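You operate a simulated robot arm through the tools that you are given. There is no shell and no other tool. Be economical: measure what you need, move in short steps, check, and stop when the job is done.

The job below is to be done with a simulated two-armed robot. You get a single attempt, and the scene is never put back.

## Task
Open the loom rack drawer, take the scan puck and leave it in the inside of the loom rack drawer, then shut the drawer. Take the paint carton and leave it on the beige separator. Put the damping pad three on the flat nest of the kit trolley. Put the teal filter on the top of the white bench away on the stop of the yellow lane. Fetch the green dot panel and set it on the low shelf of the tool trolley. Do these in any order. Set down upright: paint carton, teal filter.

The check looks at the end state, three seconds after you hand in, the way a careful person would. Anything else that was tipped, shoved, dropped, spilled or broken makes it a failure.

## Robot
Two 7-joint arms with two-finger parallel grippers on one trunk, on a base that drives. Base frame: it is fixed to the floor where the robot stands at the start and does not move with it; the origin is under the middle of the robot, x ahead of it, y to its left, z up. Readings come in cm, degrees, newtons and seconds.
The left shoulder is at the start at [5, 17.7, 102.9], the right one opposite. With the tool pointing down near the work surface each hand reaches from about 10 to 34 cm from the robot's upright axis, wherever it stands, measured 20 degrees to its own side. Places, roughly: beige separator (16x12x1 cm) [-170, -70, 80]; damping pad three [-175, -100, 100]; flat nest of the kit trolley [90, 110, 90]; green dot panel (6x12x2 cm) [-140, -40, 80]; inside of the loom rack drawer [70, -10, 60]; loom rack drawer [70, -10, 70]; low shelf of the tool trolley [-240, -320, 20]; paint carton [-250, -375, 25]; scan puck [-100, 50, 75]; stop of the yellow lane [-90, 140, 80]; teal filter (6x3x5 cm) [-170, -50, 80]. Payload 3.43 kg a hand.
The tool frame of a hand sits at the grasp point between the pads (the TCP): z along the fingers, y along the line on which they close. The tips reach 3.4 cm beyond it. Largest opening 12.8 cm; finger width 2.4, thickness 1.2; the body of the gripper, 4.8 by 13 cm, starts 9.6 cm behind the TCP.
Orientation is told as [roll, pitch, yaw] about the base's x, y, z axes, in that order, counted from this pose: with the fingers straight down and closing along the base's y, the tool's x points along the base's -x, its y along +y and its z along -z.

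## Interface
- The arms move only by the tool jog_arm. It takes "left_increments", "right_increments" or both (then of equal length, played together; a hand with none holds still); each is a list of rows, each a list of 3 entries, a list of its own where there are three numbers: the shift along the base's x, y, z in m, then the turn, a rotation vector about the base's x, y, z in rad, then the opening in per cent of the stroke, from 0 (shut) to 100 (fully open). In form: [[[tx, ty, tz], [ax, ay, az], gripper], ...]. A call has 1 to 20 rows; each row is the pose to reach, as a shift and turn from the pose commanded when the call began. Each row takes 0.2 s and may step no farther than 5 cm and 8.6 degrees from the row before; otherwise, or with a gripper value out of range, the whole call is refused. Where a pose cannot be reached the arm comes as near as it can. A force on the tool above 40 N (or 10 N above the force at the start of the call, whichever is more), or a blocked arm, ends the call early, and 0.2 s more pass. Each finger travels about 10.8 cm/s and halts on what it meets, pressing with about 26 N; the grip force reading is that of the motor and also rises with nothing between the fingers. The clock runs only during rows and for 0.2 s after the last one: add rows that repeat a pose to give the fingers time. It gives the time, the measured TCP pose, the force on the tool (base axes), the opening and the grip force at its end, in the units of the frame above (readings bear some noise), with the torque about the TCP (base axes, N m) and any sound that the robot's microphone picked up.
- Cameras (640 x 400 px; columns grow to the right, rows downward): "scene" is now at [16, -1.24, 116.7]; the picture's right is [0.04, -1.00, 0.00], its down [-0.74, -0.03, -0.67] and it looks along [0.67, 0.03, -0.74] (base axes); focal length 251 px, centre (320, 200). "left" rides on the left gripper at [7.6, 1.1, -16] in its tool frame; the picture's right is [-0.15, 0.99, 0.00], its down [-0.88, -0.13, -0.46] and it looks along [-0.45, -0.07, 0.89] (tool axes); focal length 234 px, centre (320, 200). "right" rides on the right gripper at [7.6, -1.1, -16] in its tool frame; the picture's right is [0.15, 0.99, 0.00], its down [-0.88, 0.13, -0.46] and it looks along [-0.45, 0.07, 0.89] (tool axes); focal length 234 px, centre (320, 200). There is no depth. A picture from a camera that has moved, and an enlarged one, comes with that camera's place and axes in the base frame and with its lens. The place of the scene camera against the robot may be out by one fixed shift of up to 2.5 cm in any direction.
- grab_frame(camera): a new picture of that camera. It takes no simulated time.
- lift_body(by): slides the trunk up (or, below 0, down) by that many cm; the arms and the scene camera ride with it, the base frame stays. It gives what a move gives, with no picture.
- steer(legs): drives the robot by 1 to 6 legs, each [ahead, turn to the left] in cm and degrees, along the robot's own axes; the way and the turn of a leg run together, so that a leg with both is an arc; at most 150 cm and 180 degrees a leg. The arms and the cameras ride along, it lands a little off, and it stops where it bumps. It gives what a move gives.
- aim_head(pan, tilt): turns the head with the scene camera to pan (to the left, within 80 degrees either way) and tilt (down, from -29 to 69), counted from straight ahead of the robot. It gives what a move gives.
- enlarge(camera, box): a new picture of the part [left, top, right, bottom] of that camera's present view, enlarged. It takes no simulated time.
- finish_job(): hands the job in; it is judged then, once.

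Go step by step. Nothing tells you exact positions but the pictures and the camera data: compare them with the known pose of the tool, close in by small moves and look again before you grip or let go. The budget is 186 turns and 158 pictures, counting those below and the enlarged ones. Unless the task says otherwise, let go and move clear before handing in.

The tools are called after "Request:" as a command line: name --argument value ..., lists and objects as JSON in quotes. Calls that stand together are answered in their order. jog_arm: Moves the arms, as the interface text tells. Its arguments: {"type":"object","properties":{"left_increments":{"type":"array"},"right_increments":{"type":"array"}},"required":[]} The other tools are called the same way: lift_body (by) slides the trunk up or down; steer (legs) drives the base; aim_head (pan, tilt) turns the head that bears the scene camera; grab_frame (camera) takes a picture; enlarge (camera, box) takes an enlarged picture of a part of a camera's view; finish_job () hands the job in.

At the start:

```text
time: 0.0
left_tcp_pos: [42.6, 27.93, 93.9]
left_orientation: [0.1, -0.1, 0.0]
left_ft_force: [-0.3, 0.5, 0.5]
left_moment: [0.01, 0.0, 0.01]
left_opening: 12.79
left_gripper_force: 0.0
right_tcp_pos: [43.95, -4.18, 96.26]
right_orientation: [0.0, 0.0, 0.0]
right_ft_force: [0.0, -0.1, 0.6]
right_moment: [-0.01, -0.02, -0.01]
right_opening: 12.82
right_gripper_force: 0.0
trunk travel left (down, up): [-20.0, 20.1]
robot x, y, heading: [0.09, 0.24, 0.1]
head pan, tilt: [2.5, 48.1]
```

scene: 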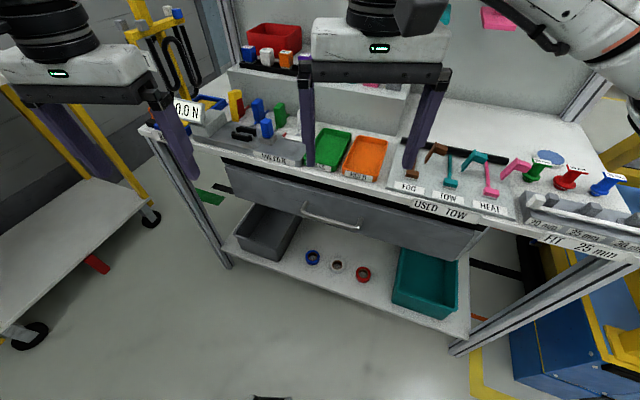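
right: 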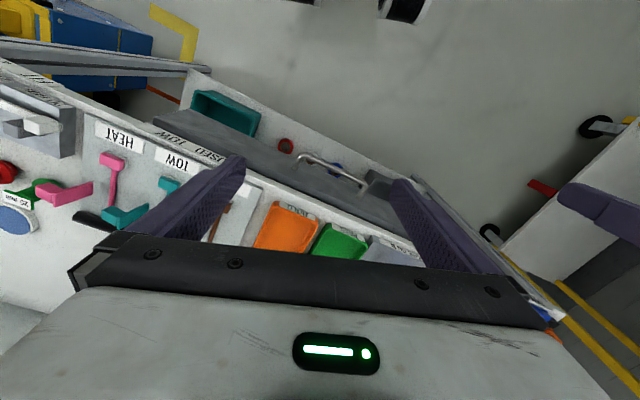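
left: 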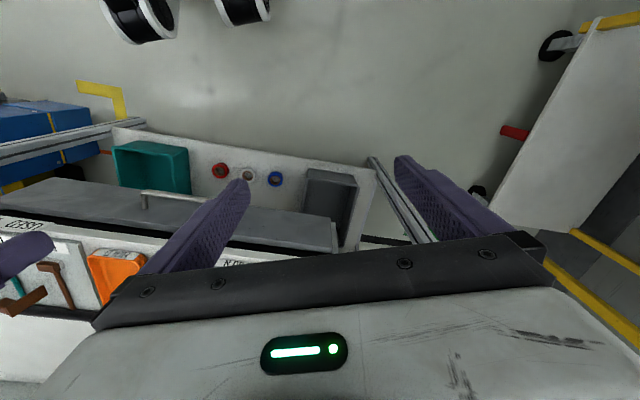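

I see the loom rack straight ahead with its drawer and bar handle near [51, -2, 70]. I'll look closer at it and then look around.

Request:
enlarge --camera "scene" --box '[200, 120, 500, 308]'

Request:
aim_head --pan 75 --tilt 25

Request:
grab_frame --camera "scene"

Request:
aim_head --pan -75 --tilt 25

Request:
grab_frame --camera "scene"

```text
2.13 times, centred on (350, 214) of scene
camera zoom: at [16.0, -1.24, 116.7], right [0.04, -1.0, 0.0], down [-0.74, -0.03, -0.67], along [0.67, 0.03, -0.74], focal length 535 px, centre (256, 170)
```

zoom: 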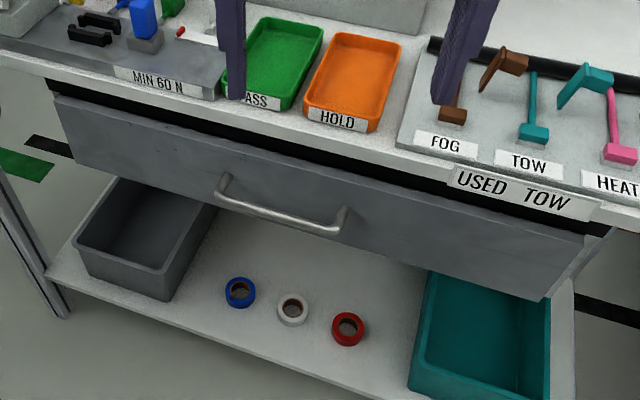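

```text
time: 1.4
left_tcp_pos: [42.51, 27.8, 93.92]
left_orientation: [0.1, 0.0, 0.2]
left_ft_force: [0.2, -0.4, 0.5]
left_moment: [0.01, 0.03, -0.01]
left_opening: 12.81
left_gripper_force: 0.0
right_tcp_pos: [43.79, -4.07, 96.25]
right_orientation: [0.0, 0.0, 0.0]
right_ft_force: [0.0, -0.1, -0.6]
right_moment: [0.01, -0.01, 0.03]
right_opening: 12.82
right_gripper_force: 0.1
trunk travel left (down, up): [-20.0, 20.1]
robot x, y, heading: [-0.05, -0.41, 0.1]
head pan, tilt: [75.0, 25.0]
```

```text
153 pictures are left
camera scene: at [10.52, 7.32, 120.19], right [0.97, -0.26, 0.0], down [-0.11, -0.41, -0.91], along [0.24, 0.88, -0.42], focal length 251 px, centre (320, 200)
```

scene: 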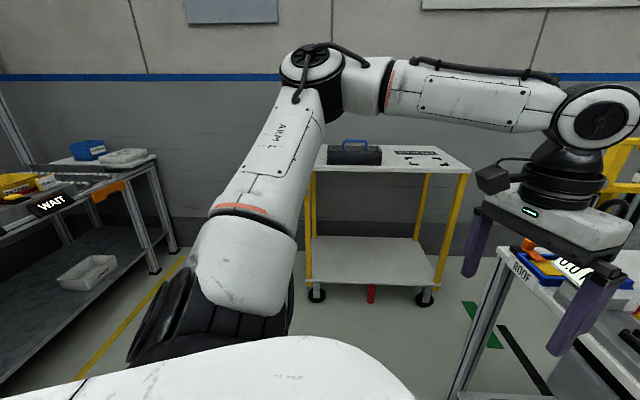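

```text
time: 3.8
left_tcp_pos: [42.63, 27.79, 93.94]
left_orientation: [0.0, 0.0, 0.0]
left_ft_force: [-0.6, 0.8, -0.2]
left_moment: [-0.01, -0.01, -0.01]
left_opening: 12.81
left_gripper_force: 0.0
right_tcp_pos: [43.82, -4.13, 96.18]
right_orientation: [0.0, 0.0, 0.0]
right_ft_force: [0.4, -0.5, 0.1]
right_moment: [-0.01, 0.0, -0.02]
right_opening: 12.78
right_gripper_force: 0.1
trunk travel left (down, up): [-20.0, 20.1]
robot x, y, heading: [-0.07, -0.18, 0.2]
head pan, tilt: [-75.0, 25.0]
```

```text
152 pictures are left
camera scene: at [10.52, -10.48, 120.19], right [-0.97, -0.26, 0.0], down [-0.11, 0.41, -0.91], along [0.23, -0.88, -0.42], focal length 251 px, centre (320, 200)
```

scene: 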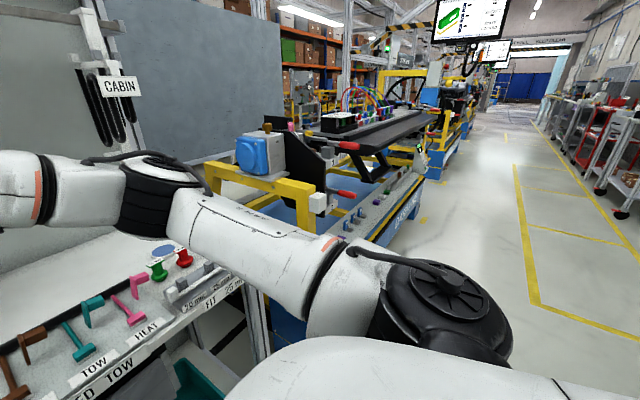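

The kit trolley stands to the left with its outlined nests, and the drawer front is skewed about 20° to the robot. I'll back off and turn round to find the scan puck first.

Request:
steer --legs '[[-20, 0], [0, 150]]'

Request:
aim_head --pan 0 --tilt 30

Request:
grab_frame --camera "scene"

Request:
aim_head --pan 60 --tilt 30

Request:
grab_frame --camera "scene"

Request:
aim_head --pan -50 --tilt 30

Request:
grab_frame --camera "scene"

```text
time: 11.6
left_tcp_pos: [-70.36, -4.77, 93.95]
left_orientation: [0.0, 0.0, 152.2]
left_ft_force: [0.4, 0.3, -0.4]
left_moment: [-0.01, 0.0, 0.02]
left_opening: 12.79
left_gripper_force: 0.0
right_tcp_pos: [-56.51, 24.18, 96.19]
right_orientation: [-0.1, 0.0, 152.2]
right_ft_force: [-0.5, -0.5, -0.2]
right_moment: [-0.01, 0.02, 0.0]
right_opening: 12.81
right_gripper_force: 0.0
trunk travel left (down, up): [-20.0, 20.1]
robot x, y, heading: [-19.9, -0.15, 152.1]
head pan, tilt: [-75.0, 25.0]
```

```text
time: 13.1
left_tcp_pos: [-70.31, -4.69, 93.93]
left_orientation: [0.0, 0.0, 152.2]
left_ft_force: [-0.2, 0.1, 0.1]
left_moment: [-0.01, -0.01, 0.0]
left_opening: 12.82
left_gripper_force: 0.1
right_tcp_pos: [-56.52, 24.13, 96.18]
right_orientation: [0.0, -0.1, 152.1]
right_ft_force: [-0.1, 0.3, 0.1]
right_moment: [-0.02, -0.03, 0.02]
right_opening: 12.77
right_gripper_force: 0.1
trunk travel left (down, up): [-20.0, 20.1]
robot x, y, heading: [-20.03, -0.02, 152.0]
head pan, tilt: [0.0, 30.0]
```

```text
151 pictures are left
camera scene: at [-32.78, 5.9, 119.39], right [0.47, 0.88, 0.0], down [0.44, -0.23, -0.87], along [-0.77, 0.41, -0.5], focal length 251 px, centre (320, 200)
```

scene: 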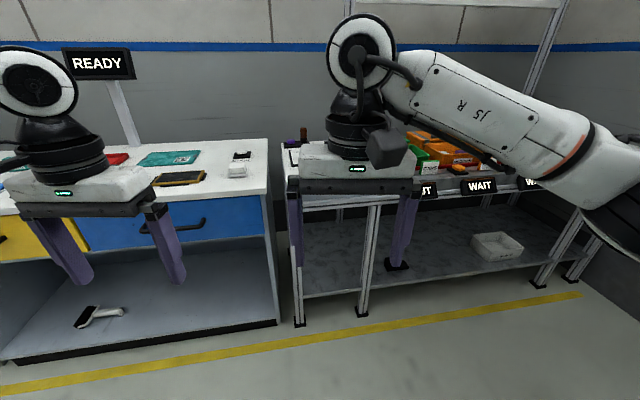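

```text
time: 14.4
left_tcp_pos: [-70.33, -4.72, 93.93]
left_orientation: [0.0, 0.1, 152.2]
left_ft_force: [0.4, -0.6, 1.0]
left_moment: [0.0, -0.02, -0.02]
left_opening: 12.82
left_gripper_force: 0.1
right_tcp_pos: [-56.51, 24.04, 96.23]
right_orientation: [0.0, 0.0, 152.1]
right_ft_force: [-0.3, -0.5, -0.6]
right_moment: [-0.02, 0.02, 0.01]
right_opening: 12.79
right_gripper_force: 0.0
trunk travel left (down, up): [-20.0, 20.1]
robot x, y, heading: [-19.83, 0.09, 152.0]
head pan, tilt: [60.0, 30.0]
```

```text
150 pictures are left
camera scene: at [-32.46, -3.14, 119.39], right [-0.53, 0.85, 0.0], down [0.42, 0.27, -0.87], along [-0.73, -0.46, -0.5], focal length 251 px, centre (320, 200)
```

scene: 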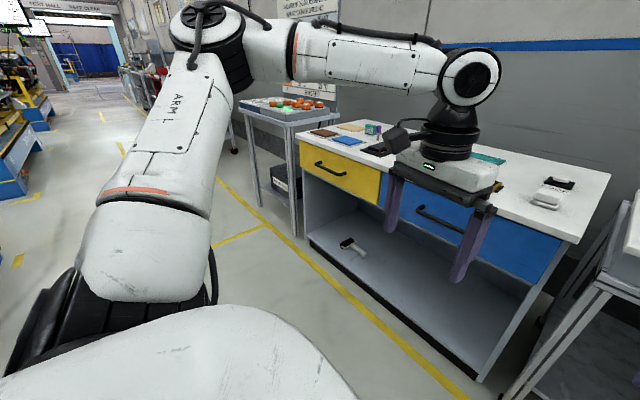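

```text
time: 16.3
left_tcp_pos: [-70.32, -4.67, 93.97]
left_orientation: [0.1, 0.0, 152.2]
left_ft_force: [0.4, 0.4, 0.0]
left_moment: [0.05, -0.01, -0.03]
left_opening: 12.81
left_gripper_force: 0.0
right_tcp_pos: [-56.55, 24.14, 96.29]
right_orientation: [0.1, 0.0, 152.1]
right_ft_force: [-0.5, 0.1, 0.3]
right_moment: [0.0, 0.01, 0.02]
right_opening: 12.8
right_gripper_force: 0.1
trunk travel left (down, up): [-20.0, 20.1]
robot x, y, heading: [-19.82, -0.13, 152.2]
head pan, tilt: [-50.0, 30.0]
```

```text
149 pictures are left
camera scene: at [-26.69, 10.5, 119.39], right [0.98, 0.21, 0.0], down [0.1, -0.49, -0.87], along [-0.18, 0.85, -0.5], focal length 251 px, centre (320, 200)
```

scene: 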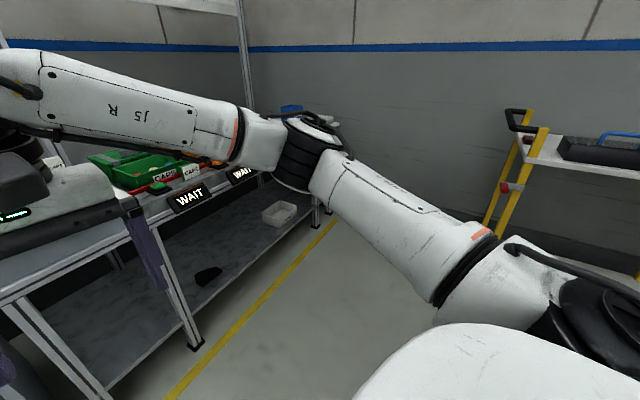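

The white bench lies to the left and the flow rack with the lanes to the right, both facing about heading 161°. The puck is hidden behind the right gripper, so I'll move slightly and look again.

Request:
steer --legs '[[10, 10]]'

Request:
aim_head --pan -25 --tilt 40

Request:
grab_frame --camera "scene"

Request:
grab_frame --camera "right"

```text
time: 17.4
left_tcp_pos: [-78.03, -9.69, 93.9]
left_orientation: [0.1, 0.0, 162.3]
left_ft_force: [0.4, -0.8, 0.1]
left_moment: [-0.02, -0.02, -0.02]
left_opening: 12.77
left_gripper_force: 0.1
right_tcp_pos: [-69.43, 21.16, 96.18]
right_orientation: [0.0, 0.0, 162.3]
right_ft_force: [0.3, 0.2, 0.1]
right_moment: [0.0, -0.05, 0.01]
right_opening: 12.83
right_gripper_force: 0.0
trunk travel left (down, up): [-20.0, 20.1]
robot x, y, heading: [-28.94, 3.86, 162.2]
head pan, tilt: [-50.0, 30.0]
```

```text
time: 18.3
left_tcp_pos: [-77.88, -9.72, 94.0]
left_orientation: [0.0, 0.0, 162.3]
left_ft_force: [0.5, -0.1, 1.4]
left_moment: [0.0, 0.01, 0.04]
left_opening: 12.79
left_gripper_force: 0.1
right_tcp_pos: [-69.39, 21.13, 96.21]
right_orientation: [0.0, -0.1, 162.3]
right_ft_force: [-0.1, 0.0, -0.3]
right_moment: [-0.01, 0.0, -0.01]
right_opening: 12.79
right_gripper_force: 0.1
trunk travel left (down, up): [-20.0, 20.1]
robot x, y, heading: [-28.52, 3.5, 162.4]
head pan, tilt: [-25.0, 40.0]
```

```text
148 pictures are left
camera scene: at [-40.69, 10.16, 117.86], right [0.68, 0.73, 0.0], down [0.47, -0.44, -0.77], along [-0.56, 0.52, -0.64], focal length 251 px, centre (320, 200)
```

scene: 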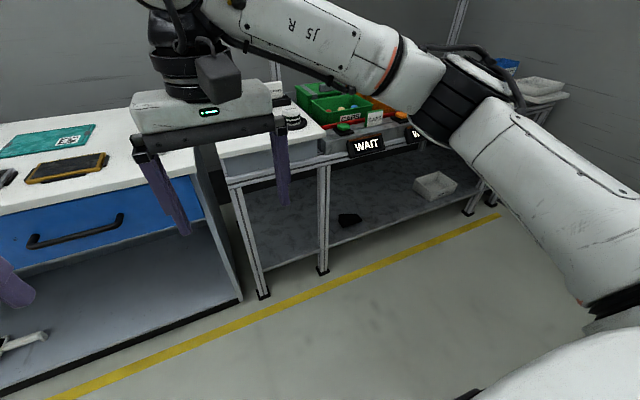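

```text
147 pictures are left
camera right: at [-61.97, 19.9, 112.18], right [-0.16, -0.99, 0.0], down [-0.88, 0.14, 0.46], along [-0.45, 0.07, -0.89], focal length 234 px, centre (320, 200)
```

right: 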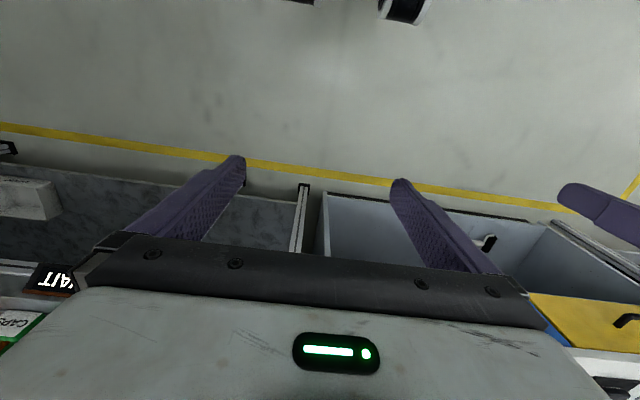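

A dark striped thing sits on a small white table at the rack's left end; I'll enlarge to check whether it is the puck.

Request:
enlarge --camera "scene" --box '[200, 70, 420, 208]'

```text
2.90 times, centred on (310, 139) of scene
camera zoom: at [-40.69, 10.16, 117.86], right [0.68, 0.73, 0.0], down [0.47, -0.44, -0.77], along [-0.56, 0.52, -0.64], focal length 729 px, centre (349, 377)
```

zoom: 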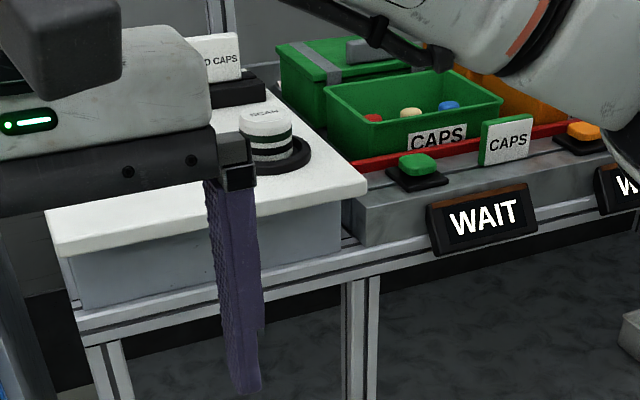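

The puck (white, dark band, marked SCAN) sits in a black ring on the small table at about [-116, 65, 81]. I'll drive to stand about 55 cm before it.

Request:
steer --legs '[[0, -18.7], [48, 0], [0, 18]]'

Request:
aim_head --pan -15 --tilt 50

Request:
grab_frame --camera "scene"

Request:
grab_frame --camera "right"

```text
time: 23.2
left_tcp_pos: [-115.87, 19.56, 93.94]
left_orientation: [0.1, 0.0, 161.0]
left_ft_force: [-0.3, -0.6, -0.5]
left_moment: [-0.03, 0.01, 0.04]
left_opening: 12.78
left_gripper_force: 0.1
right_tcp_pos: [-106.61, 50.13, 96.15]
right_orientation: [0.0, 0.0, 161.0]
right_ft_force: [-0.1, -0.8, 0.2]
right_moment: [-0.01, -0.01, 0.03]
right_opening: 12.78
right_gripper_force: 0.1
trunk travel left (down, up): [-20.0, 20.1]
robot x, y, heading: [-66.9, 32.0, 160.9]
head pan, tilt: [-25.0, 40.0]
```

```text
time: 23.9
left_tcp_pos: [-115.73, 19.64, 93.99]
left_orientation: [0.0, 0.0, 160.9]
left_ft_force: [1.2, -0.3, 0.4]
left_moment: [0.02, 0.01, 0.02]
left_opening: 12.79
left_gripper_force: 0.0
right_tcp_pos: [-106.59, 50.09, 96.32]
right_orientation: [0.0, 0.0, 160.9]
right_ft_force: [0.3, -0.7, 0.5]
right_moment: [0.04, 0.0, -0.03]
right_opening: 12.81
right_gripper_force: 0.1
trunk travel left (down, up): [-20.0, 20.1]
robot x, y, heading: [-66.67, 31.79, 160.9]
head pan, tilt: [-15.0, 50.0]
```

```text
145 pictures are left
camera scene: at [-78.39, 36.98, 116.44], right [0.56, 0.83, 0.0], down [0.63, -0.43, -0.64], along [-0.53, 0.36, -0.77], focal length 251 px, centre (320, 200)
```

scene: 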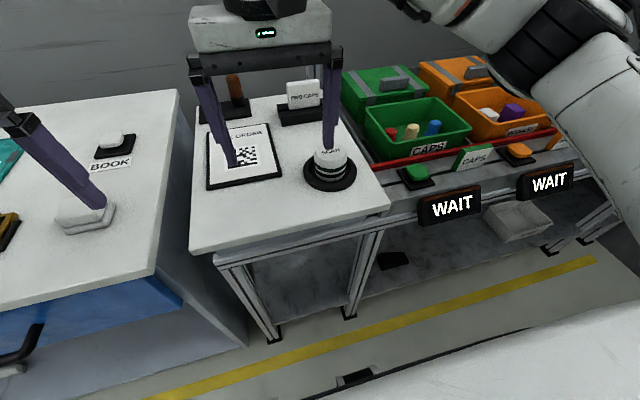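

```text
144 pictures are left
camera right: at [-99.21, 48.77, 112.17], right [-0.18, -0.98, 0.0], down [-0.88, 0.16, 0.46], along [-0.45, 0.08, -0.89], focal length 234 px, centre (320, 200)
```

right: 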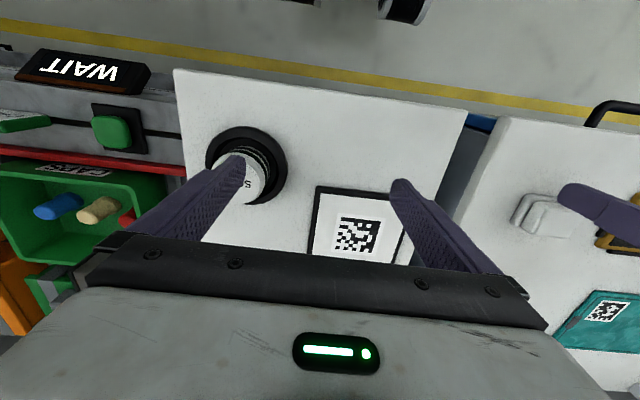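

The puck's ring is centred near [-108.3, 61] and the table top is at about z 79.5. I'll bring the right hand above it and check.

Request:
jog_arm --right_increments '[[[-0.006, 0.036, 0], [0, 0, 0], 80], [[-0.012, 0.072, 0], [0, 0, 0], 75], [[-0.017, 0.109, 0], [0, 0, 0], 75], [[-0.017, 0.109, 0], [0, 0, 0], 75]]'

Request:
grab_frame --camera "right"

Request:
enlarge --camera "scene" --box '[240, 40, 440, 220]'

```text
time: 24.9
left_tcp_pos: [-115.91, 19.52, 93.96]
left_orientation: [0.0, 0.1, 161.0]
left_ft_force: [0.0, -0.5, -0.7]
left_moment: [-0.01, 0.01, 0.0]
left_opening: 12.78
left_gripper_force: 0.0
right_tcp_pos: [-108.35, 61.09, 96.19]
right_orientation: [0.1, 0.0, 161.0]
right_ft_force: [0.1, -0.2, -0.7]
right_moment: [-0.01, 0.0, 0.02]
right_opening: 9.58
right_gripper_force: 0.0
trunk travel left (down, up): [-20.0, 20.1]
robot x, y, heading: [-66.51, 32.01, 161.0]
head pan, tilt: [-15.0, 50.0]
```

```text
143 pictures are left
camera right: at [-100.92, 59.64, 112.15], right [-0.18, -0.98, 0.0], down [-0.88, 0.16, 0.46], along [-0.45, 0.08, -0.89], focal length 234 px, centre (320, 200)
```

right: 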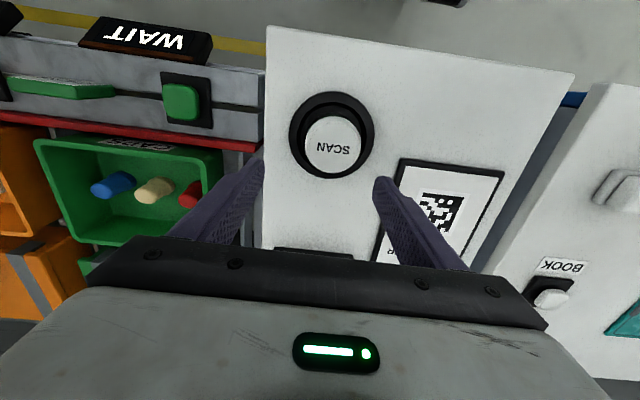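

```text
2.22 times, centred on (340, 130) of scene
camera zoom: at [-78.39, 36.97, 116.44], right [0.56, 0.83, 0.0], down [0.63, -0.43, -0.64], along [-0.53, 0.36, -0.77], focal length 559 px, centre (276, 356)
```

zoom: 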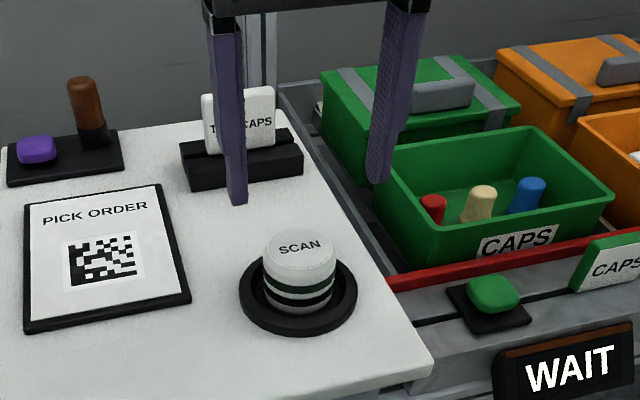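

The puck is centred near [-107.7, 59.2] with its top at about z 86. I'll correct and lower to z ≈ 85.5, then grip.

Request:
jog_arm --right_increments '[[[0.006, -0.019, 0], [0, 0, 0], 75], [[0.006, -0.019, -0.04], [0, 0, 0], 75], [[0.006, -0.019, -0.08], [0, 0, 0], 75], [[0.006, -0.019, -0.08], [0, 0, 0], 75]]'

Request:
grab_frame --camera "right"

Request:
enlarge --camera "scene" --box '[240, 40, 440, 220]'

```text
time: 25.9
left_tcp_pos: [-115.8, 19.57, 93.98]
left_orientation: [0.0, 0.0, 161.0]
left_ft_force: [-0.2, 0.2, -0.3]
left_moment: [-0.01, 0.0, -0.03]
left_opening: 12.83
left_gripper_force: 0.1
right_tcp_pos: [-107.6, 59.04, 88.2]
right_orientation: [0.1, 0.0, 160.9]
right_ft_force: [-0.1, -0.6, 0.7]
right_moment: [-0.03, -0.03, -0.01]
right_opening: 9.61
right_gripper_force: 0.0
trunk travel left (down, up): [-20.0, 20.1]
robot x, y, heading: [-66.4, 32.07, 160.7]
head pan, tilt: [-15.0, 50.0]
```

```text
141 pictures are left
camera right: at [-100.17, 57.73, 104.19], right [-0.18, -0.98, 0.0], down [-0.87, 0.16, 0.46], along [-0.45, 0.08, -0.89], focal length 234 px, centre (320, 200)
```

right: 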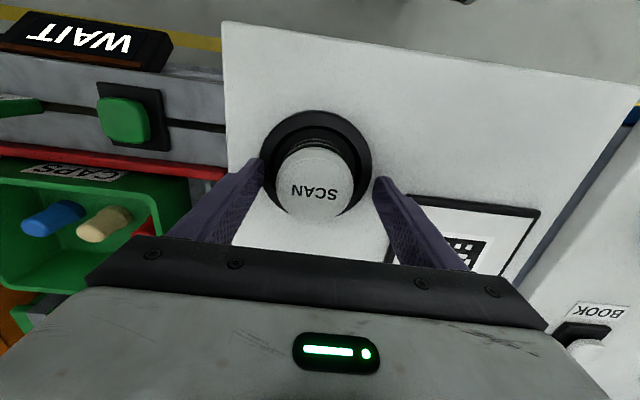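

```text
2.22 times, centred on (340, 130) of scene
camera zoom: at [-78.39, 36.97, 116.44], right [0.56, 0.83, 0.0], down [0.63, -0.43, -0.64], along [-0.53, 0.36, -0.77], focal length 559 px, centre (276, 356)
```

zoom: 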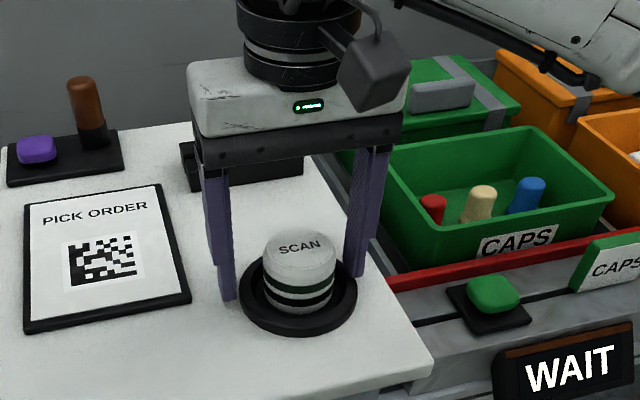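

The fingers straddle the puck centrally. I'll go down and grip.

Request:
jog_arm --right_increments '[[[0, 0.002, -0.028], [0, 0, 0], 75], [[0, 0.002, -0.028], [0, 0, 0], 30], [[0, 0.002, -0.028], [0, 0, 0], 30], [[0, 0.002, -0.028], [0, 0, 0], 30]]'

Request:
jog_arm --right_increments '[[[0, 0, 0.04], [0, 0, 0], 30], [[0, 0, 0.08], [0, 0, 0], 30], [[0, 0, 0.12], [0, 0, 0], 30]]'

Request:
grab_frame --camera "scene"

```text
time: 26.2
left_tcp_pos: [-115.81, 19.55, 94.06]
left_orientation: [0.1, 0.0, 161.0]
left_ft_force: [-0.6, 0.9, -0.3]
left_moment: [-0.02, -0.02, -0.01]
left_opening: 12.79
left_gripper_force: 0.1
right_tcp_pos: [-107.49, 59.17, 87.85]
right_orientation: [0.1, -0.5, 161.0]
right_ft_force: [9.7, -4.2, 12.5]
right_moment: [0.39, -0.72, -0.57]
right_opening: 9.54
right_gripper_force: 0.0
trunk travel left (down, up): [-20.0, 20.1]
robot x, y, heading: [-66.45, 31.46, 160.8]
head pan, tilt: [-15.0, 50.0]
stopped in row 1 (right hand): the force on the tool passed its limit (the readings are from after the stop); the commanded pose is now the measured one
```

```text
time: 27.1
left_tcp_pos: [-115.76, 19.37, 93.84]
left_orientation: [0.0, 0.1, 161.0]
left_ft_force: [-0.2, 0.2, 0.5]
left_moment: [0.0, 0.04, 0.02]
left_opening: 12.82
left_gripper_force: 0.1
right_tcp_pos: [-107.83, 59.21, 99.75]
right_orientation: [0.2, -0.7, 161.1]
right_ft_force: [-0.4, 0.2, -0.9]
right_moment: [-0.01, 0.02, -0.02]
right_opening: 5.67
right_gripper_force: 25.8
trunk travel left (down, up): [-20.0, 20.1]
robot x, y, heading: [-66.44, 31.84, 161.0]
head pan, tilt: [-15.0, 50.0]
```

```text
139 pictures are left
camera scene: at [-78.38, 36.96, 116.44], right [0.56, 0.83, 0.0], down [0.63, -0.43, -0.64], along [-0.53, 0.36, -0.77], focal length 251 px, centre (320, 200)
```

scene: 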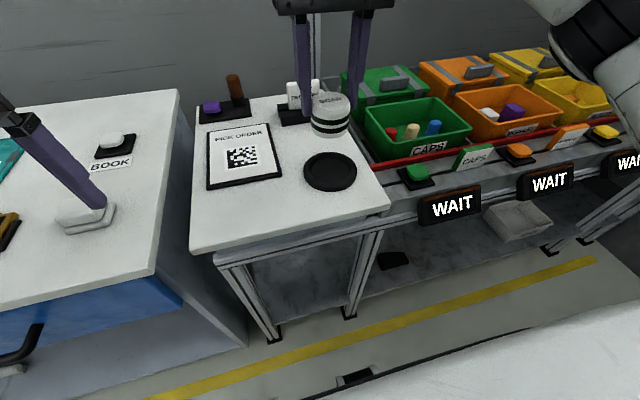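

The puck is lifted out in the right hand. The descent touched something briefly, so I'll check the sign behind it and the grip.

Request:
enlarge --camera "scene" --box '[240, 40, 440, 220]'

Request:
grab_frame --camera "right"

```text
2.22 times, centred on (340, 130) of scene
camera zoom: at [-78.38, 36.96, 116.44], right [0.56, 0.83, 0.0], down [0.63, -0.43, -0.64], along [-0.53, 0.36, -0.77], focal length 559 px, centre (276, 356)
```

zoom: 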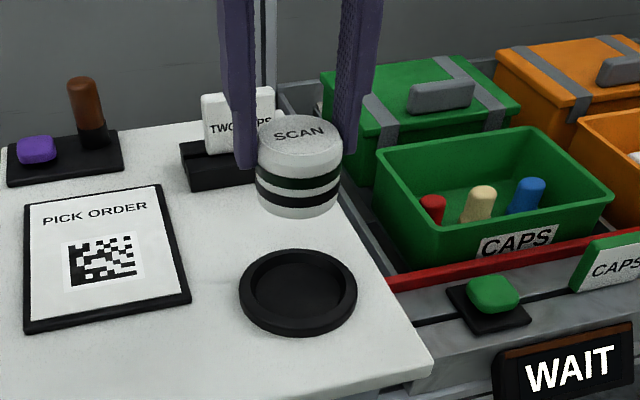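

```text
137 pictures are left
camera right: at [-100.07, 57.81, 115.6], right [-0.18, -0.98, 0.0], down [-0.87, 0.16, 0.47], along [-0.46, 0.09, -0.88], focal length 234 px, centre (320, 200)
```

right: 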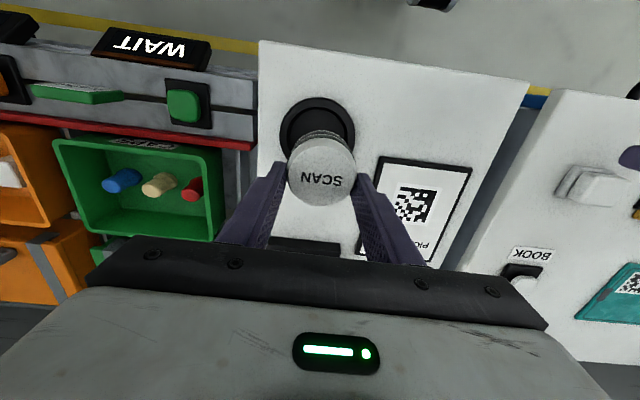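

The puck is held straight and the sign is undisturbed. Next I drive back to the loom rack, square to the drawer.

Request:
steer --legs '[[0, -4.8], [-50, 0], [0, -174.7], [13, 0]]'

Request:
aim_head --pan 0 --tilt 50

Request:
grab_frame --camera "scene"

Request:
grab_frame --camera "left"

```text
time: 38.5
left_tcp_pos: [40.17, 21.99, 93.91]
left_orientation: [0.1, 0.0, -17.3]
left_ft_force: [-0.2, 0.1, 0.2]
left_moment: [-0.02, 0.02, -0.02]
left_opening: 12.81
left_gripper_force: 0.0
right_tcp_pos: [33.13, -17.9, 99.7]
right_orientation: [0.2, -0.5, -17.3]
right_ft_force: [-0.3, 0.4, -1.9]
right_moment: [-0.01, -0.01, -0.03]
right_opening: 5.68
right_gripper_force: 25.9
trunk travel left (down, up): [-20.0, 20.1]
robot x, y, heading: [-8.8, 7.98, -17.3]
head pan, tilt: [-15.0, 50.0]
```

```text
time: 39.2
left_tcp_pos: [40.11, 21.9, 93.84]
left_orientation: [0.0, 0.0, -17.3]
left_ft_force: [-0.3, 0.5, -0.5]
left_moment: [-0.01, 0.0, -0.01]
left_opening: 12.83
left_gripper_force: 0.0
right_tcp_pos: [33.19, -17.95, 99.59]
right_orientation: [0.2, -0.6, -17.3]
right_ft_force: [-0.5, 0.3, -1.5]
right_moment: [0.02, -0.01, 0.02]
right_opening: 5.66
right_gripper_force: 25.4
trunk travel left (down, up): [-20.0, 20.1]
robot x, y, heading: [-9.07, 8.29, -17.4]
head pan, tilt: [0.0, 50.0]
```

```text
136 pictures are left
camera scene: at [6.34, 2.12, 116.44], right [-0.3, -0.95, 0.0], down [-0.73, 0.23, -0.64], along [0.61, -0.19, -0.77], focal length 251 px, centre (320, 200)
```

scene: 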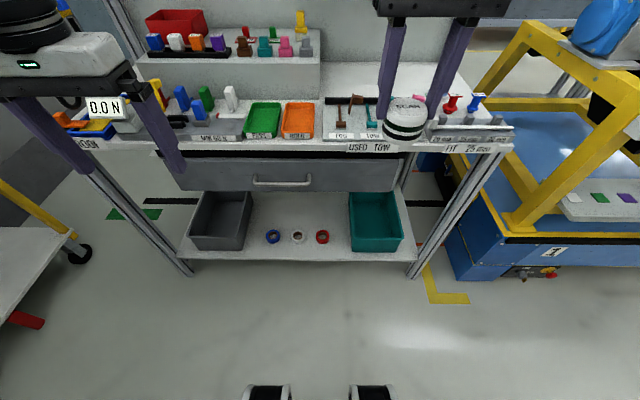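

```text
135 pictures are left
camera left: at [33.12, 25.41, 109.87], right [0.43, 0.9, 0.0], down [0.8, -0.39, 0.46], along [0.41, -0.2, -0.89], focal length 234 px, centre (320, 200)
```

left: 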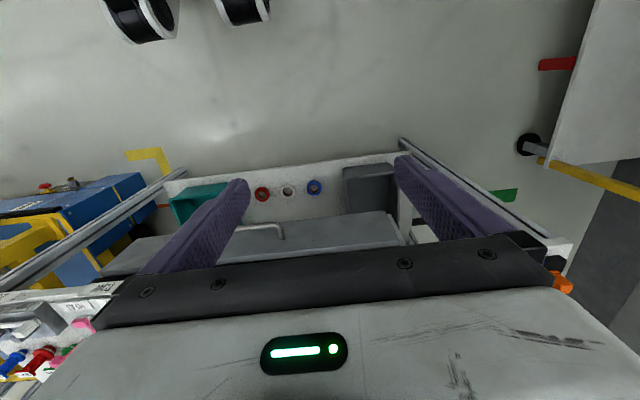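

The view is square now: the handle bar centre triangulates to [54.1, -2, 67.4]. I'll turn the left hand to point forward with the fingers closing vertically.

Request:
jog_arm --left_increments '[[[0.0016, -0.0061, -0.0147], [-0.0528, 0.1009, 0.0806], 60], [[0.0032, -0.0121, -0.0293], [-0.1056, 0.2018, 0.1612], 60], [[0.0048, -0.0182, -0.044], [-0.1584, 0.3027, 0.2418], 60], [[0.0064, -0.0243, -0.0587], [-0.2112, 0.4036, 0.3224], 60], [[0.008, -0.0303, -0.0733], [-0.264, 0.5045, 0.403], 60], [[0.0096, -0.0364, -0.088], [-0.3168, 0.6054, 0.4836], 60], [[0.0112, -0.0425, -0.1027], [-0.3696, 0.7063, 0.5642], 60], [[0.0128, -0.0485, -0.1173], [-0.4224, 0.8072, 0.6448], 60], [[0.0144, -0.0546, -0.132], [-0.4752, 0.9081, 0.7254], 60], [[0.016, -0.0607, -0.1467], [-0.528, 1.009, 0.806], 60], [[0.0176, -0.0667, -0.1613], [-0.5808, 1.1099, 0.8866], 60], [[0.0192, -0.0728, -0.176], [-0.6336, 1.2108, 0.9672], 60], [[0.0208, -0.0789, -0.1907], [-0.6864, 1.3117, 1.0478], 60], [[0.0224, -0.0849, -0.2053], [-0.7392, 1.4126, 1.1284], 60], [[0.024, -0.091, -0.22], [-0.792, 1.5135, 1.209], 60], [[0.024, -0.091, -0.22], [-0.792, 1.5135, 1.209], 60]]'

Request:
grab_frame --camera "scene"

Request:
grab_frame --camera "left"

```text
time: 42.8
left_tcp_pos: [26.6, 18.17, 56.83]
left_orientation: [89.9, 65.2, 162.3]
left_ft_force: [1.1, -0.3, -0.2]
left_moment: [0.07, -0.01, -0.1]
left_opening: 7.69
left_gripper_force: 0.0
left hand out of reach, approached as far as the arm can: row 8, 9, 10, 11, 12, 13, 14
right_tcp_pos: [33.02, -17.95, 99.78]
right_orientation: [0.1, -0.7, -17.4]
right_ft_force: [-0.9, 0.7, -1.3]
right_moment: [-0.04, -0.04, 0.0]
right_opening: 5.69
right_gripper_force: 26.2
trunk travel left (down, up): [-20.0, 20.1]
robot x, y, heading: [-8.47, 8.16, -17.8]
head pan, tilt: [0.0, 50.0]
stopped in row 16 (left hand): the arm was blocked; the commanded pose is now the measured one
```

```text
134 pictures are left
camera scene: at [6.29, 2.16, 116.44], right [-0.3, -0.95, 0.0], down [-0.73, 0.23, -0.64], along [0.61, -0.19, -0.77], focal length 251 px, centre (320, 200)
```

scene: 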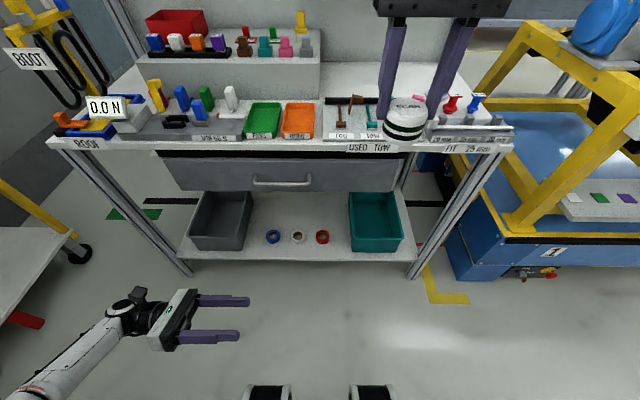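

```text
133 pictures are left
camera left: at [33.28, 32.87, 64.27], right [-0.92, 0.29, 0.28], down [-0.1, 0.51, -0.85], along [-0.39, -0.81, -0.44], focal length 234 px, centre (320, 200)
```

left: 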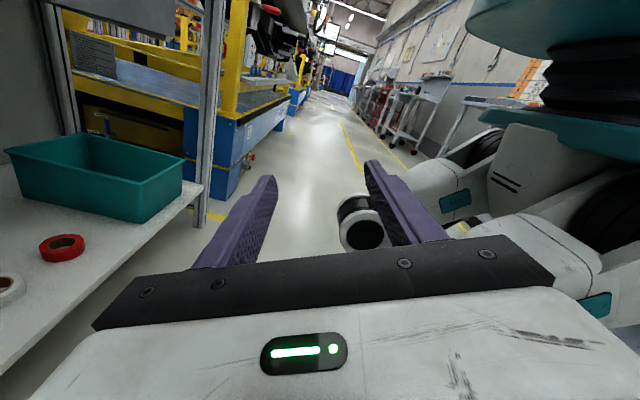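

The forward-pointing pose was out of reach, and the left hand now points sideways at knee height. I'll instead point it down with the fingers closing fore-and-aft, to hook the bar from above with the front finger.

Request:
jog_arm --left_increments '[[[0.0118, -0.0111, 0.0233], [0.1138, -0.0665, -0.0285], 60], [[0.0237, -0.0222, 0.0467], [0.2275, -0.133, -0.057], 60], [[0.0355, -0.0333, 0.07], [0.3413, -0.1995, -0.0855], 60], [[0.0473, -0.0443, 0.0933], [0.455, -0.266, -0.114], 60], [[0.0592, -0.0554, 0.1167], [0.5688, -0.3325, -0.1425], 60], [[0.071, -0.0665, 0.14], [0.6825, -0.399, -0.171], 60], [[0.0828, -0.0776, 0.1633], [0.7963, -0.4655, -0.1995], 60], [[0.0947, -0.0887, 0.1867], [0.91, -0.532, -0.228], 60], [[0.1065, -0.0998, 0.21], [1.0238, -0.5985, -0.2565], 80], [[0.1183, -0.1108, 0.2333], [1.1375, -0.665, -0.285], 100], [[0.1302, -0.1219, 0.2567], [1.2513, -0.7315, -0.3135], 100], [[0.142, -0.133, 0.28], [1.365, -0.798, -0.342], 100], [[0.142, -0.133, 0.28], [1.365, -0.798, -0.342], 100]]' --right_increments '[[[-0.002, -0.0062, 0], [0, 0, 0], 30], [[-0.0041, -0.0127, 0], [0, 0, 0], 30], [[-0.0061, -0.019, 0], [0, 0, 0], 30], [[-0.0082, -0.0254, 0], [0, 0, 0], 30], [[-0.0102, -0.0317, 0], [0, 0, 0], 30], [[-0.0122, -0.0381, 0], [0, 0, 0], 30], [[-0.0143, -0.0444, 0], [0, 0, 0], 30], [[-0.0163, -0.0508, 0], [0, 0, 0], 30], [[-0.0184, -0.0571, 0], [0, 0, 0], 30], [[-0.0204, -0.0635, 0], [0, 0, 0], 30], [[-0.0225, -0.07, 0], [0, 0, 0], 30], [[-0.0245, -0.0762, 0], [0, 0, 0], 30], [[-0.0245, -0.0762, 0], [0, 0, 0], 30]]'

Request:
grab_frame --camera "scene"

Request:
grab_frame --camera "left"

```text
time: 45.6
left_tcp_pos: [40.84, 4.86, 85.19]
left_orientation: [-0.4, 0.0, 71.7]
left_ft_force: [0.5, -0.1, 0.2]
left_moment: [-0.01, 0.01, -0.02]
left_opening: 12.8
left_gripper_force: 0.1
right_tcp_pos: [30.61, -25.49, 99.65]
right_orientation: [0.2, -0.7, -17.5]
right_ft_force: [-0.1, 0.0, -1.6]
right_moment: [0.03, -0.01, -0.01]
right_opening: 5.69
right_gripper_force: 26.1
trunk travel left (down, up): [-20.0, 20.1]
robot x, y, heading: [-8.26, 8.23, -17.2]
head pan, tilt: [0.0, 50.0]
```

```text
132 pictures are left
camera scene: at [6.34, 2.11, 116.44], right [-0.3, -0.95, 0.0], down [-0.73, 0.23, -0.64], along [0.61, -0.19, -0.77], focal length 251 px, centre (320, 200)
```

scene: 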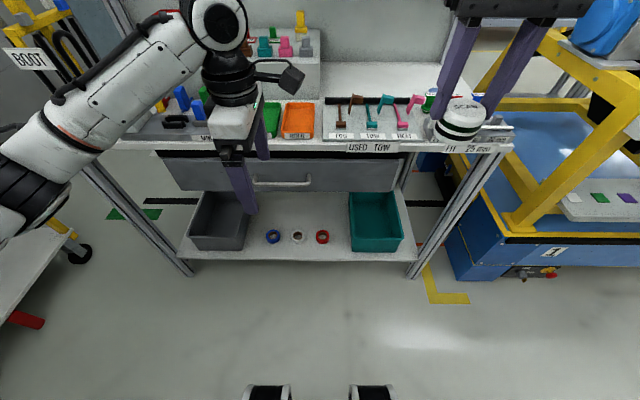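

```text
131 pictures are left
camera left: at [37.23, -1.91, 101.08], right [-0.89, 0.45, -0.01], down [0.4, 0.8, 0.46], along [0.21, 0.41, -0.89], focal length 234 px, centre (320, 200)
```

left: 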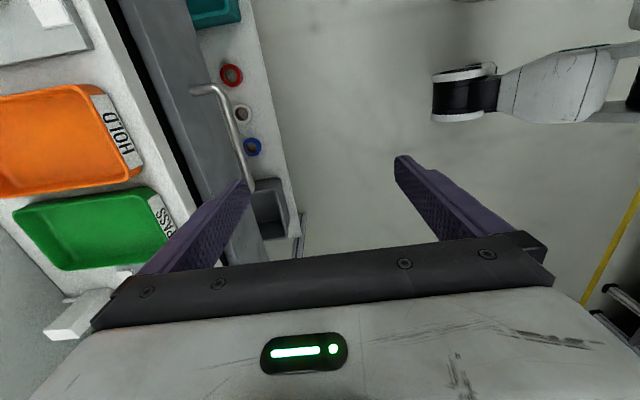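

Now the hand points down with fore-aft fingers and I can see the bar; its centre is near [52.3, -1.5, 68.5]. I'll move toward it and look again.

Request:
jog_arm --left_increments '[[[0.024, -0.02, 0], [0, 0, 0], 100], [[0.048, -0.04, 0], [0, 0, 0], 100], [[0.048, -0.04, 0], [0, 0, 0], 100]]'

Request:
grab_frame --camera "left"

Request:
enlarge --camera "scene" --box '[160, 100, 400, 250]'

```text
time: 46.4
left_tcp_pos: [45.61, 1.07, 84.96]
left_orientation: [-0.5, 0.0, 71.8]
left_ft_force: [-0.7, 0.8, 0.4]
left_moment: [0.0, -0.03, -0.01]
left_opening: 12.8
left_gripper_force: 0.1
right_tcp_pos: [30.68, -25.6, 99.82]
right_orientation: [0.3, -0.6, -17.4]
right_ft_force: [0.3, -0.2, -1.8]
right_moment: [-0.02, 0.01, -0.02]
right_opening: 5.7
right_gripper_force: 25.9
trunk travel left (down, up): [-20.0, 20.1]
robot x, y, heading: [-8.99, 7.84, -17.4]
head pan, tilt: [0.0, 50.0]
```

```text
130 pictures are left
camera left: at [42.05, -5.68, 100.98], right [-0.89, 0.45, -0.01], down [0.4, 0.8, 0.46], along [0.21, 0.4, -0.89], focal length 234 px, centre (320, 200)
```

left: 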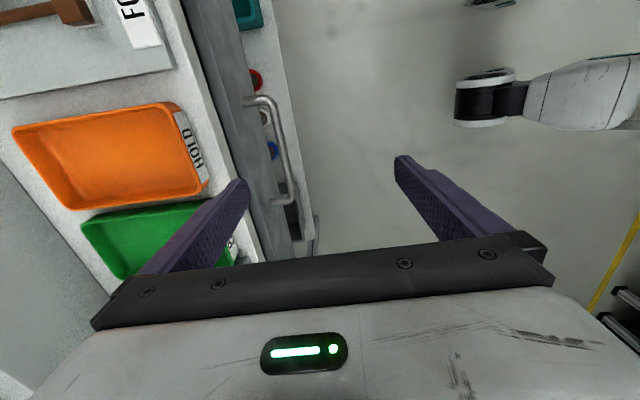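

```text
2.67 times, centred on (280, 175) of scene
camera zoom: at [6.34, 2.11, 116.44], right [-0.3, -0.95, 0.0], down [-0.73, 0.23, -0.64], along [0.61, -0.19, -0.77], focal length 670 px, centre (427, 267)
```

zoom: 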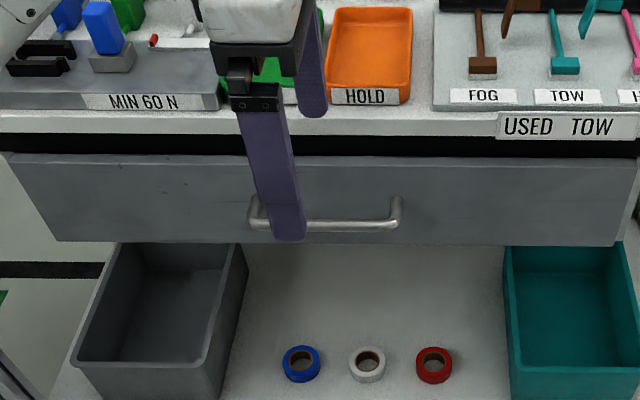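

The bar is centred near [50.75, -0.7, 68.5] and the front finger is lined up about 1 cm behind it. I'll lower halfway and check.

Request:
jog_arm --left_increments '[[[0.001, 0, -0.045], [0, 0, 0], 100], [[0.001, 0, -0.09], [0, 0, 0], 100], [[0.001, 0, -0.09], [0, 0, 0], 100]]'

Request:
grab_frame --camera "left"

Request:
enlarge --camera "scene" --box '[160, 100, 400, 250]'

```text
time: 47.2
left_tcp_pos: [45.72, 0.84, 76.04]
left_orientation: [-0.4, 0.1, 71.8]
left_ft_force: [0.5, -0.1, -0.2]
left_moment: [0.0, -0.03, 0.01]
left_opening: 12.82
left_gripper_force: 0.1
right_tcp_pos: [30.67, -25.57, 99.65]
right_orientation: [0.1, -0.6, -17.4]
right_ft_force: [-0.1, -0.3, -1.7]
right_moment: [-0.01, -0.02, 0.0]
right_opening: 5.67
right_gripper_force: 26.2
trunk travel left (down, up): [-20.0, 20.1]
robot x, y, heading: [-8.83, 7.82, -17.4]
head pan, tilt: [0.0, 50.0]
```

```text
128 pictures are left
camera left: at [42.07, -5.78, 92.05], right [-0.89, 0.45, -0.01], down [0.4, 0.8, 0.46], along [0.21, 0.4, -0.89], focal length 234 px, centre (320, 200)
```

left: 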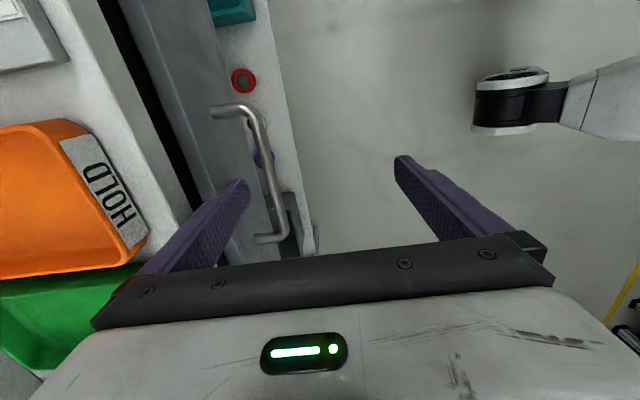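

```text
2.67 times, centred on (280, 175) of scene
camera zoom: at [6.34, 2.11, 116.44], right [-0.3, -0.95, 0.0], down [-0.73, 0.23, -0.64], along [0.61, -0.19, -0.77], focal length 670 px, centre (427, 267)
```

zoom: 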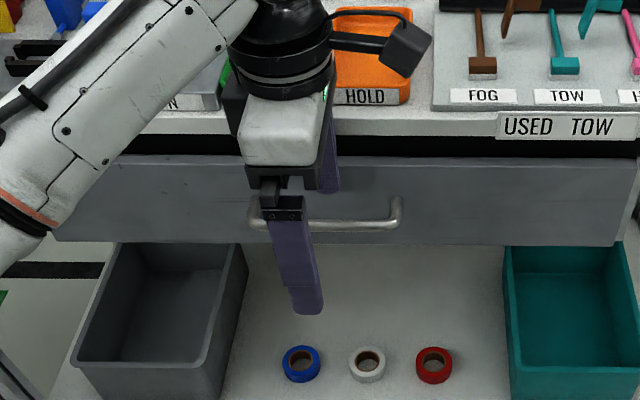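

The bar is about 6 cm ahead of the hand centre, so the finger needs about 0.8 cm more forward before going down behind it.

Request:
jog_arm --left_increments '[[[0.0076, -0.0024, 0], [0, 0, 0], 100], [[0.0076, -0.0024, -0.03], [0, 0, 0], 100], [[0.0076, -0.0024, -0.065], [0, 0, 0], 100], [[0.0076, -0.0024, -0.065], [0, 0, 0], 100]]'

Request:
grab_frame --camera "left"

Request:
enlarge --camera "scene" --box '[160, 100, 400, 250]'

```text
time: 48.2
left_tcp_pos: [46.57, 0.67, 69.56]
left_orientation: [-0.2, 0.1, 71.7]
left_ft_force: [-12.8, 2.6, 4.7]
left_moment: [-0.12, -0.46, -0.01]
left_opening: 12.08
left_gripper_force: 0.1
right_tcp_pos: [30.72, -25.53, 99.76]
right_orientation: [0.2, -0.7, -17.4]
right_ft_force: [-0.8, 0.0, -1.8]
right_moment: [0.0, 0.0, -0.01]
right_opening: 5.68
right_gripper_force: 26.3
trunk travel left (down, up): [-20.0, 20.1]
robot x, y, heading: [-8.54, 8.35, -17.4]
head pan, tilt: [0.0, 50.0]
```

```text
126 pictures are left
camera left: at [42.99, -6.1, 85.5], right [-0.89, 0.45, -0.01], down [0.4, 0.8, 0.46], along [0.21, 0.41, -0.89], focal length 234 px, centre (320, 200)
```

left: 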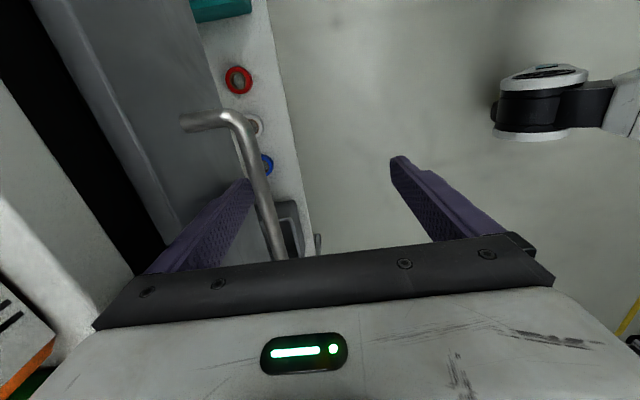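

```text
2.67 times, centred on (280, 175) of scene
camera zoom: at [6.22, 2.13, 116.46], right [-0.3, -0.95, 0.0], down [-0.73, 0.23, -0.64], along [0.61, -0.19, -0.77], focal length 670 px, centre (427, 267)
```

zoom: 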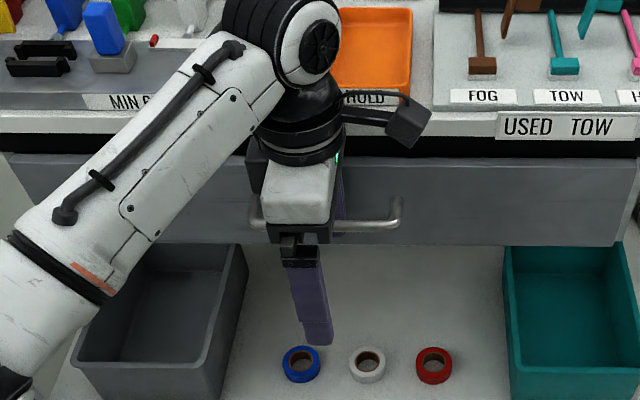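

The front finger is behind the bar, lightly touching the drawer face. I'll pull the drawer out in small steps.

Request:
jog_arm --left_increments '[[[-0.0095, 0.003, 0], [0, 0, 0], 100], [[-0.0286, 0.009, 0], [0, 0, 0], 100], [[-0.0477, 0.0149, 0], [0, 0, 0], 100], [[-0.0668, 0.0209, 0], [0, 0, 0], 100], [[-0.0859, 0.0269, 0], [0, 0, 0], 100], [[-0.105, 0.0328, 0], [0, 0, 0], 100], [[-0.1241, 0.0388, 0], [0, 0, 0], 100], [[-0.1432, 0.0448, 0], [0, 0, 0], 100], [[-0.1623, 0.0507, 0], [0, 0, 0], 100], [[-0.1814, 0.0567, 0], [0, 0, 0], 100], [[-0.2005, 0.0627, 0], [0, 0, 0], 100], [[-0.2005, 0.0627, 0], [0, 0, 0], 100]]'

Request:
grab_frame --camera "scene"

```text
time: 50.8
left_tcp_pos: [26.46, 6.98, 69.5]
left_orientation: [-0.4, 0.1, 71.8]
left_ft_force: [0.8, -0.7, 0.0]
left_moment: [0.02, 0.02, 0.03]
left_opening: 12.78
left_gripper_force: 0.2
right_tcp_pos: [30.6, -25.55, 99.59]
right_orientation: [0.2, -0.6, -17.4]
right_ft_force: [1.1, -0.5, -1.3]
right_moment: [0.0, -0.03, 0.01]
right_opening: 5.68
right_gripper_force: 26.3
trunk travel left (down, up): [-20.0, 20.1]
robot x, y, heading: [-9.05, 8.34, -17.3]
head pan, tilt: [0.0, 50.0]
```

```text
124 pictures are left
camera scene: at [6.34, 2.11, 116.43], right [-0.3, -0.95, 0.0], down [-0.73, 0.23, -0.64], along [0.61, -0.19, -0.77], focal length 251 px, centre (320, 200)
```

scene: 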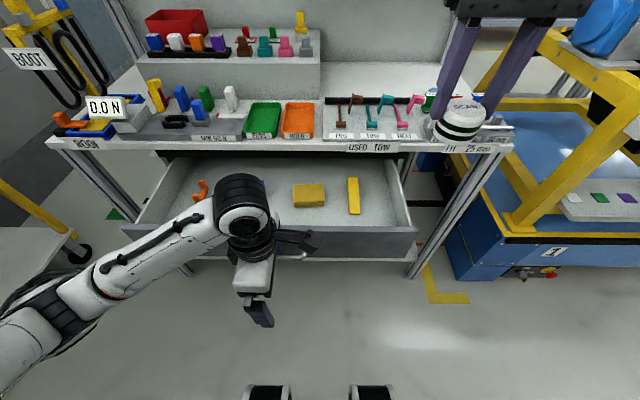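

The drawer is open about 20 cm; there is free floor at its front right. I'll bring the puck over that spot and check with the wrist camera.

Request:
jog_arm --right_increments '[[[0.0208, 0.0229, 0], [0, 0, 0], 30], [[0.0415, 0.0458, 0], [0, 0, 0], 30], [[0.0415, 0.0458, -0.04], [0, 0, 0], 30], [[0.0415, 0.0458, -0.08], [0, 0, 0], 30], [[0.0415, 0.0458, -0.14], [0, 0, 0], 30], [[0.0415, 0.0458, -0.14], [0, 0, 0], 30]]'

Request:
grab_frame --camera "right"

Request:
grab_frame --camera "scene"

```text
refused: row 5 steps farther than a row can; nothing moved
```

```text
123 pictures are left
camera right: at [22.8, -24.37, 115.55], right [0.16, 0.99, 0.0], down [0.87, -0.14, 0.47], along [0.46, -0.07, -0.88], focal length 234 px, centre (320, 200)
```

right: 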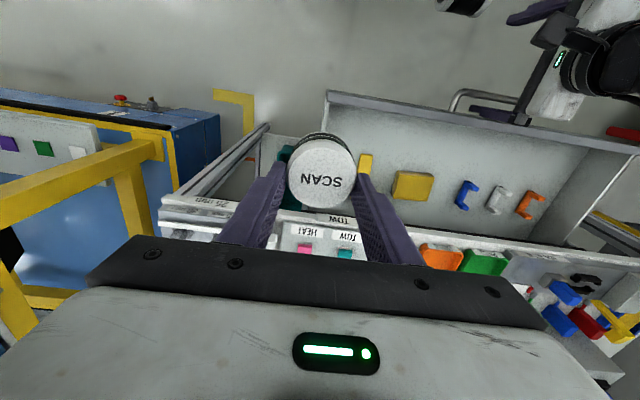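

```text
122 pictures are left
camera scene: at [6.34, 2.11, 116.43], right [-0.3, -0.95, 0.0], down [-0.73, 0.23, -0.64], along [0.61, -0.19, -0.77], focal length 251 px, centre (320, 200)
```

scene: 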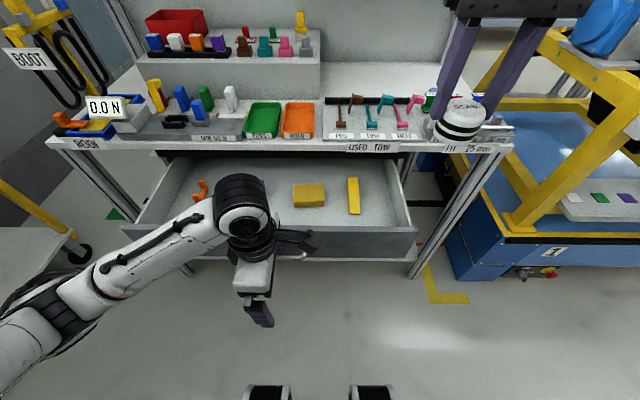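

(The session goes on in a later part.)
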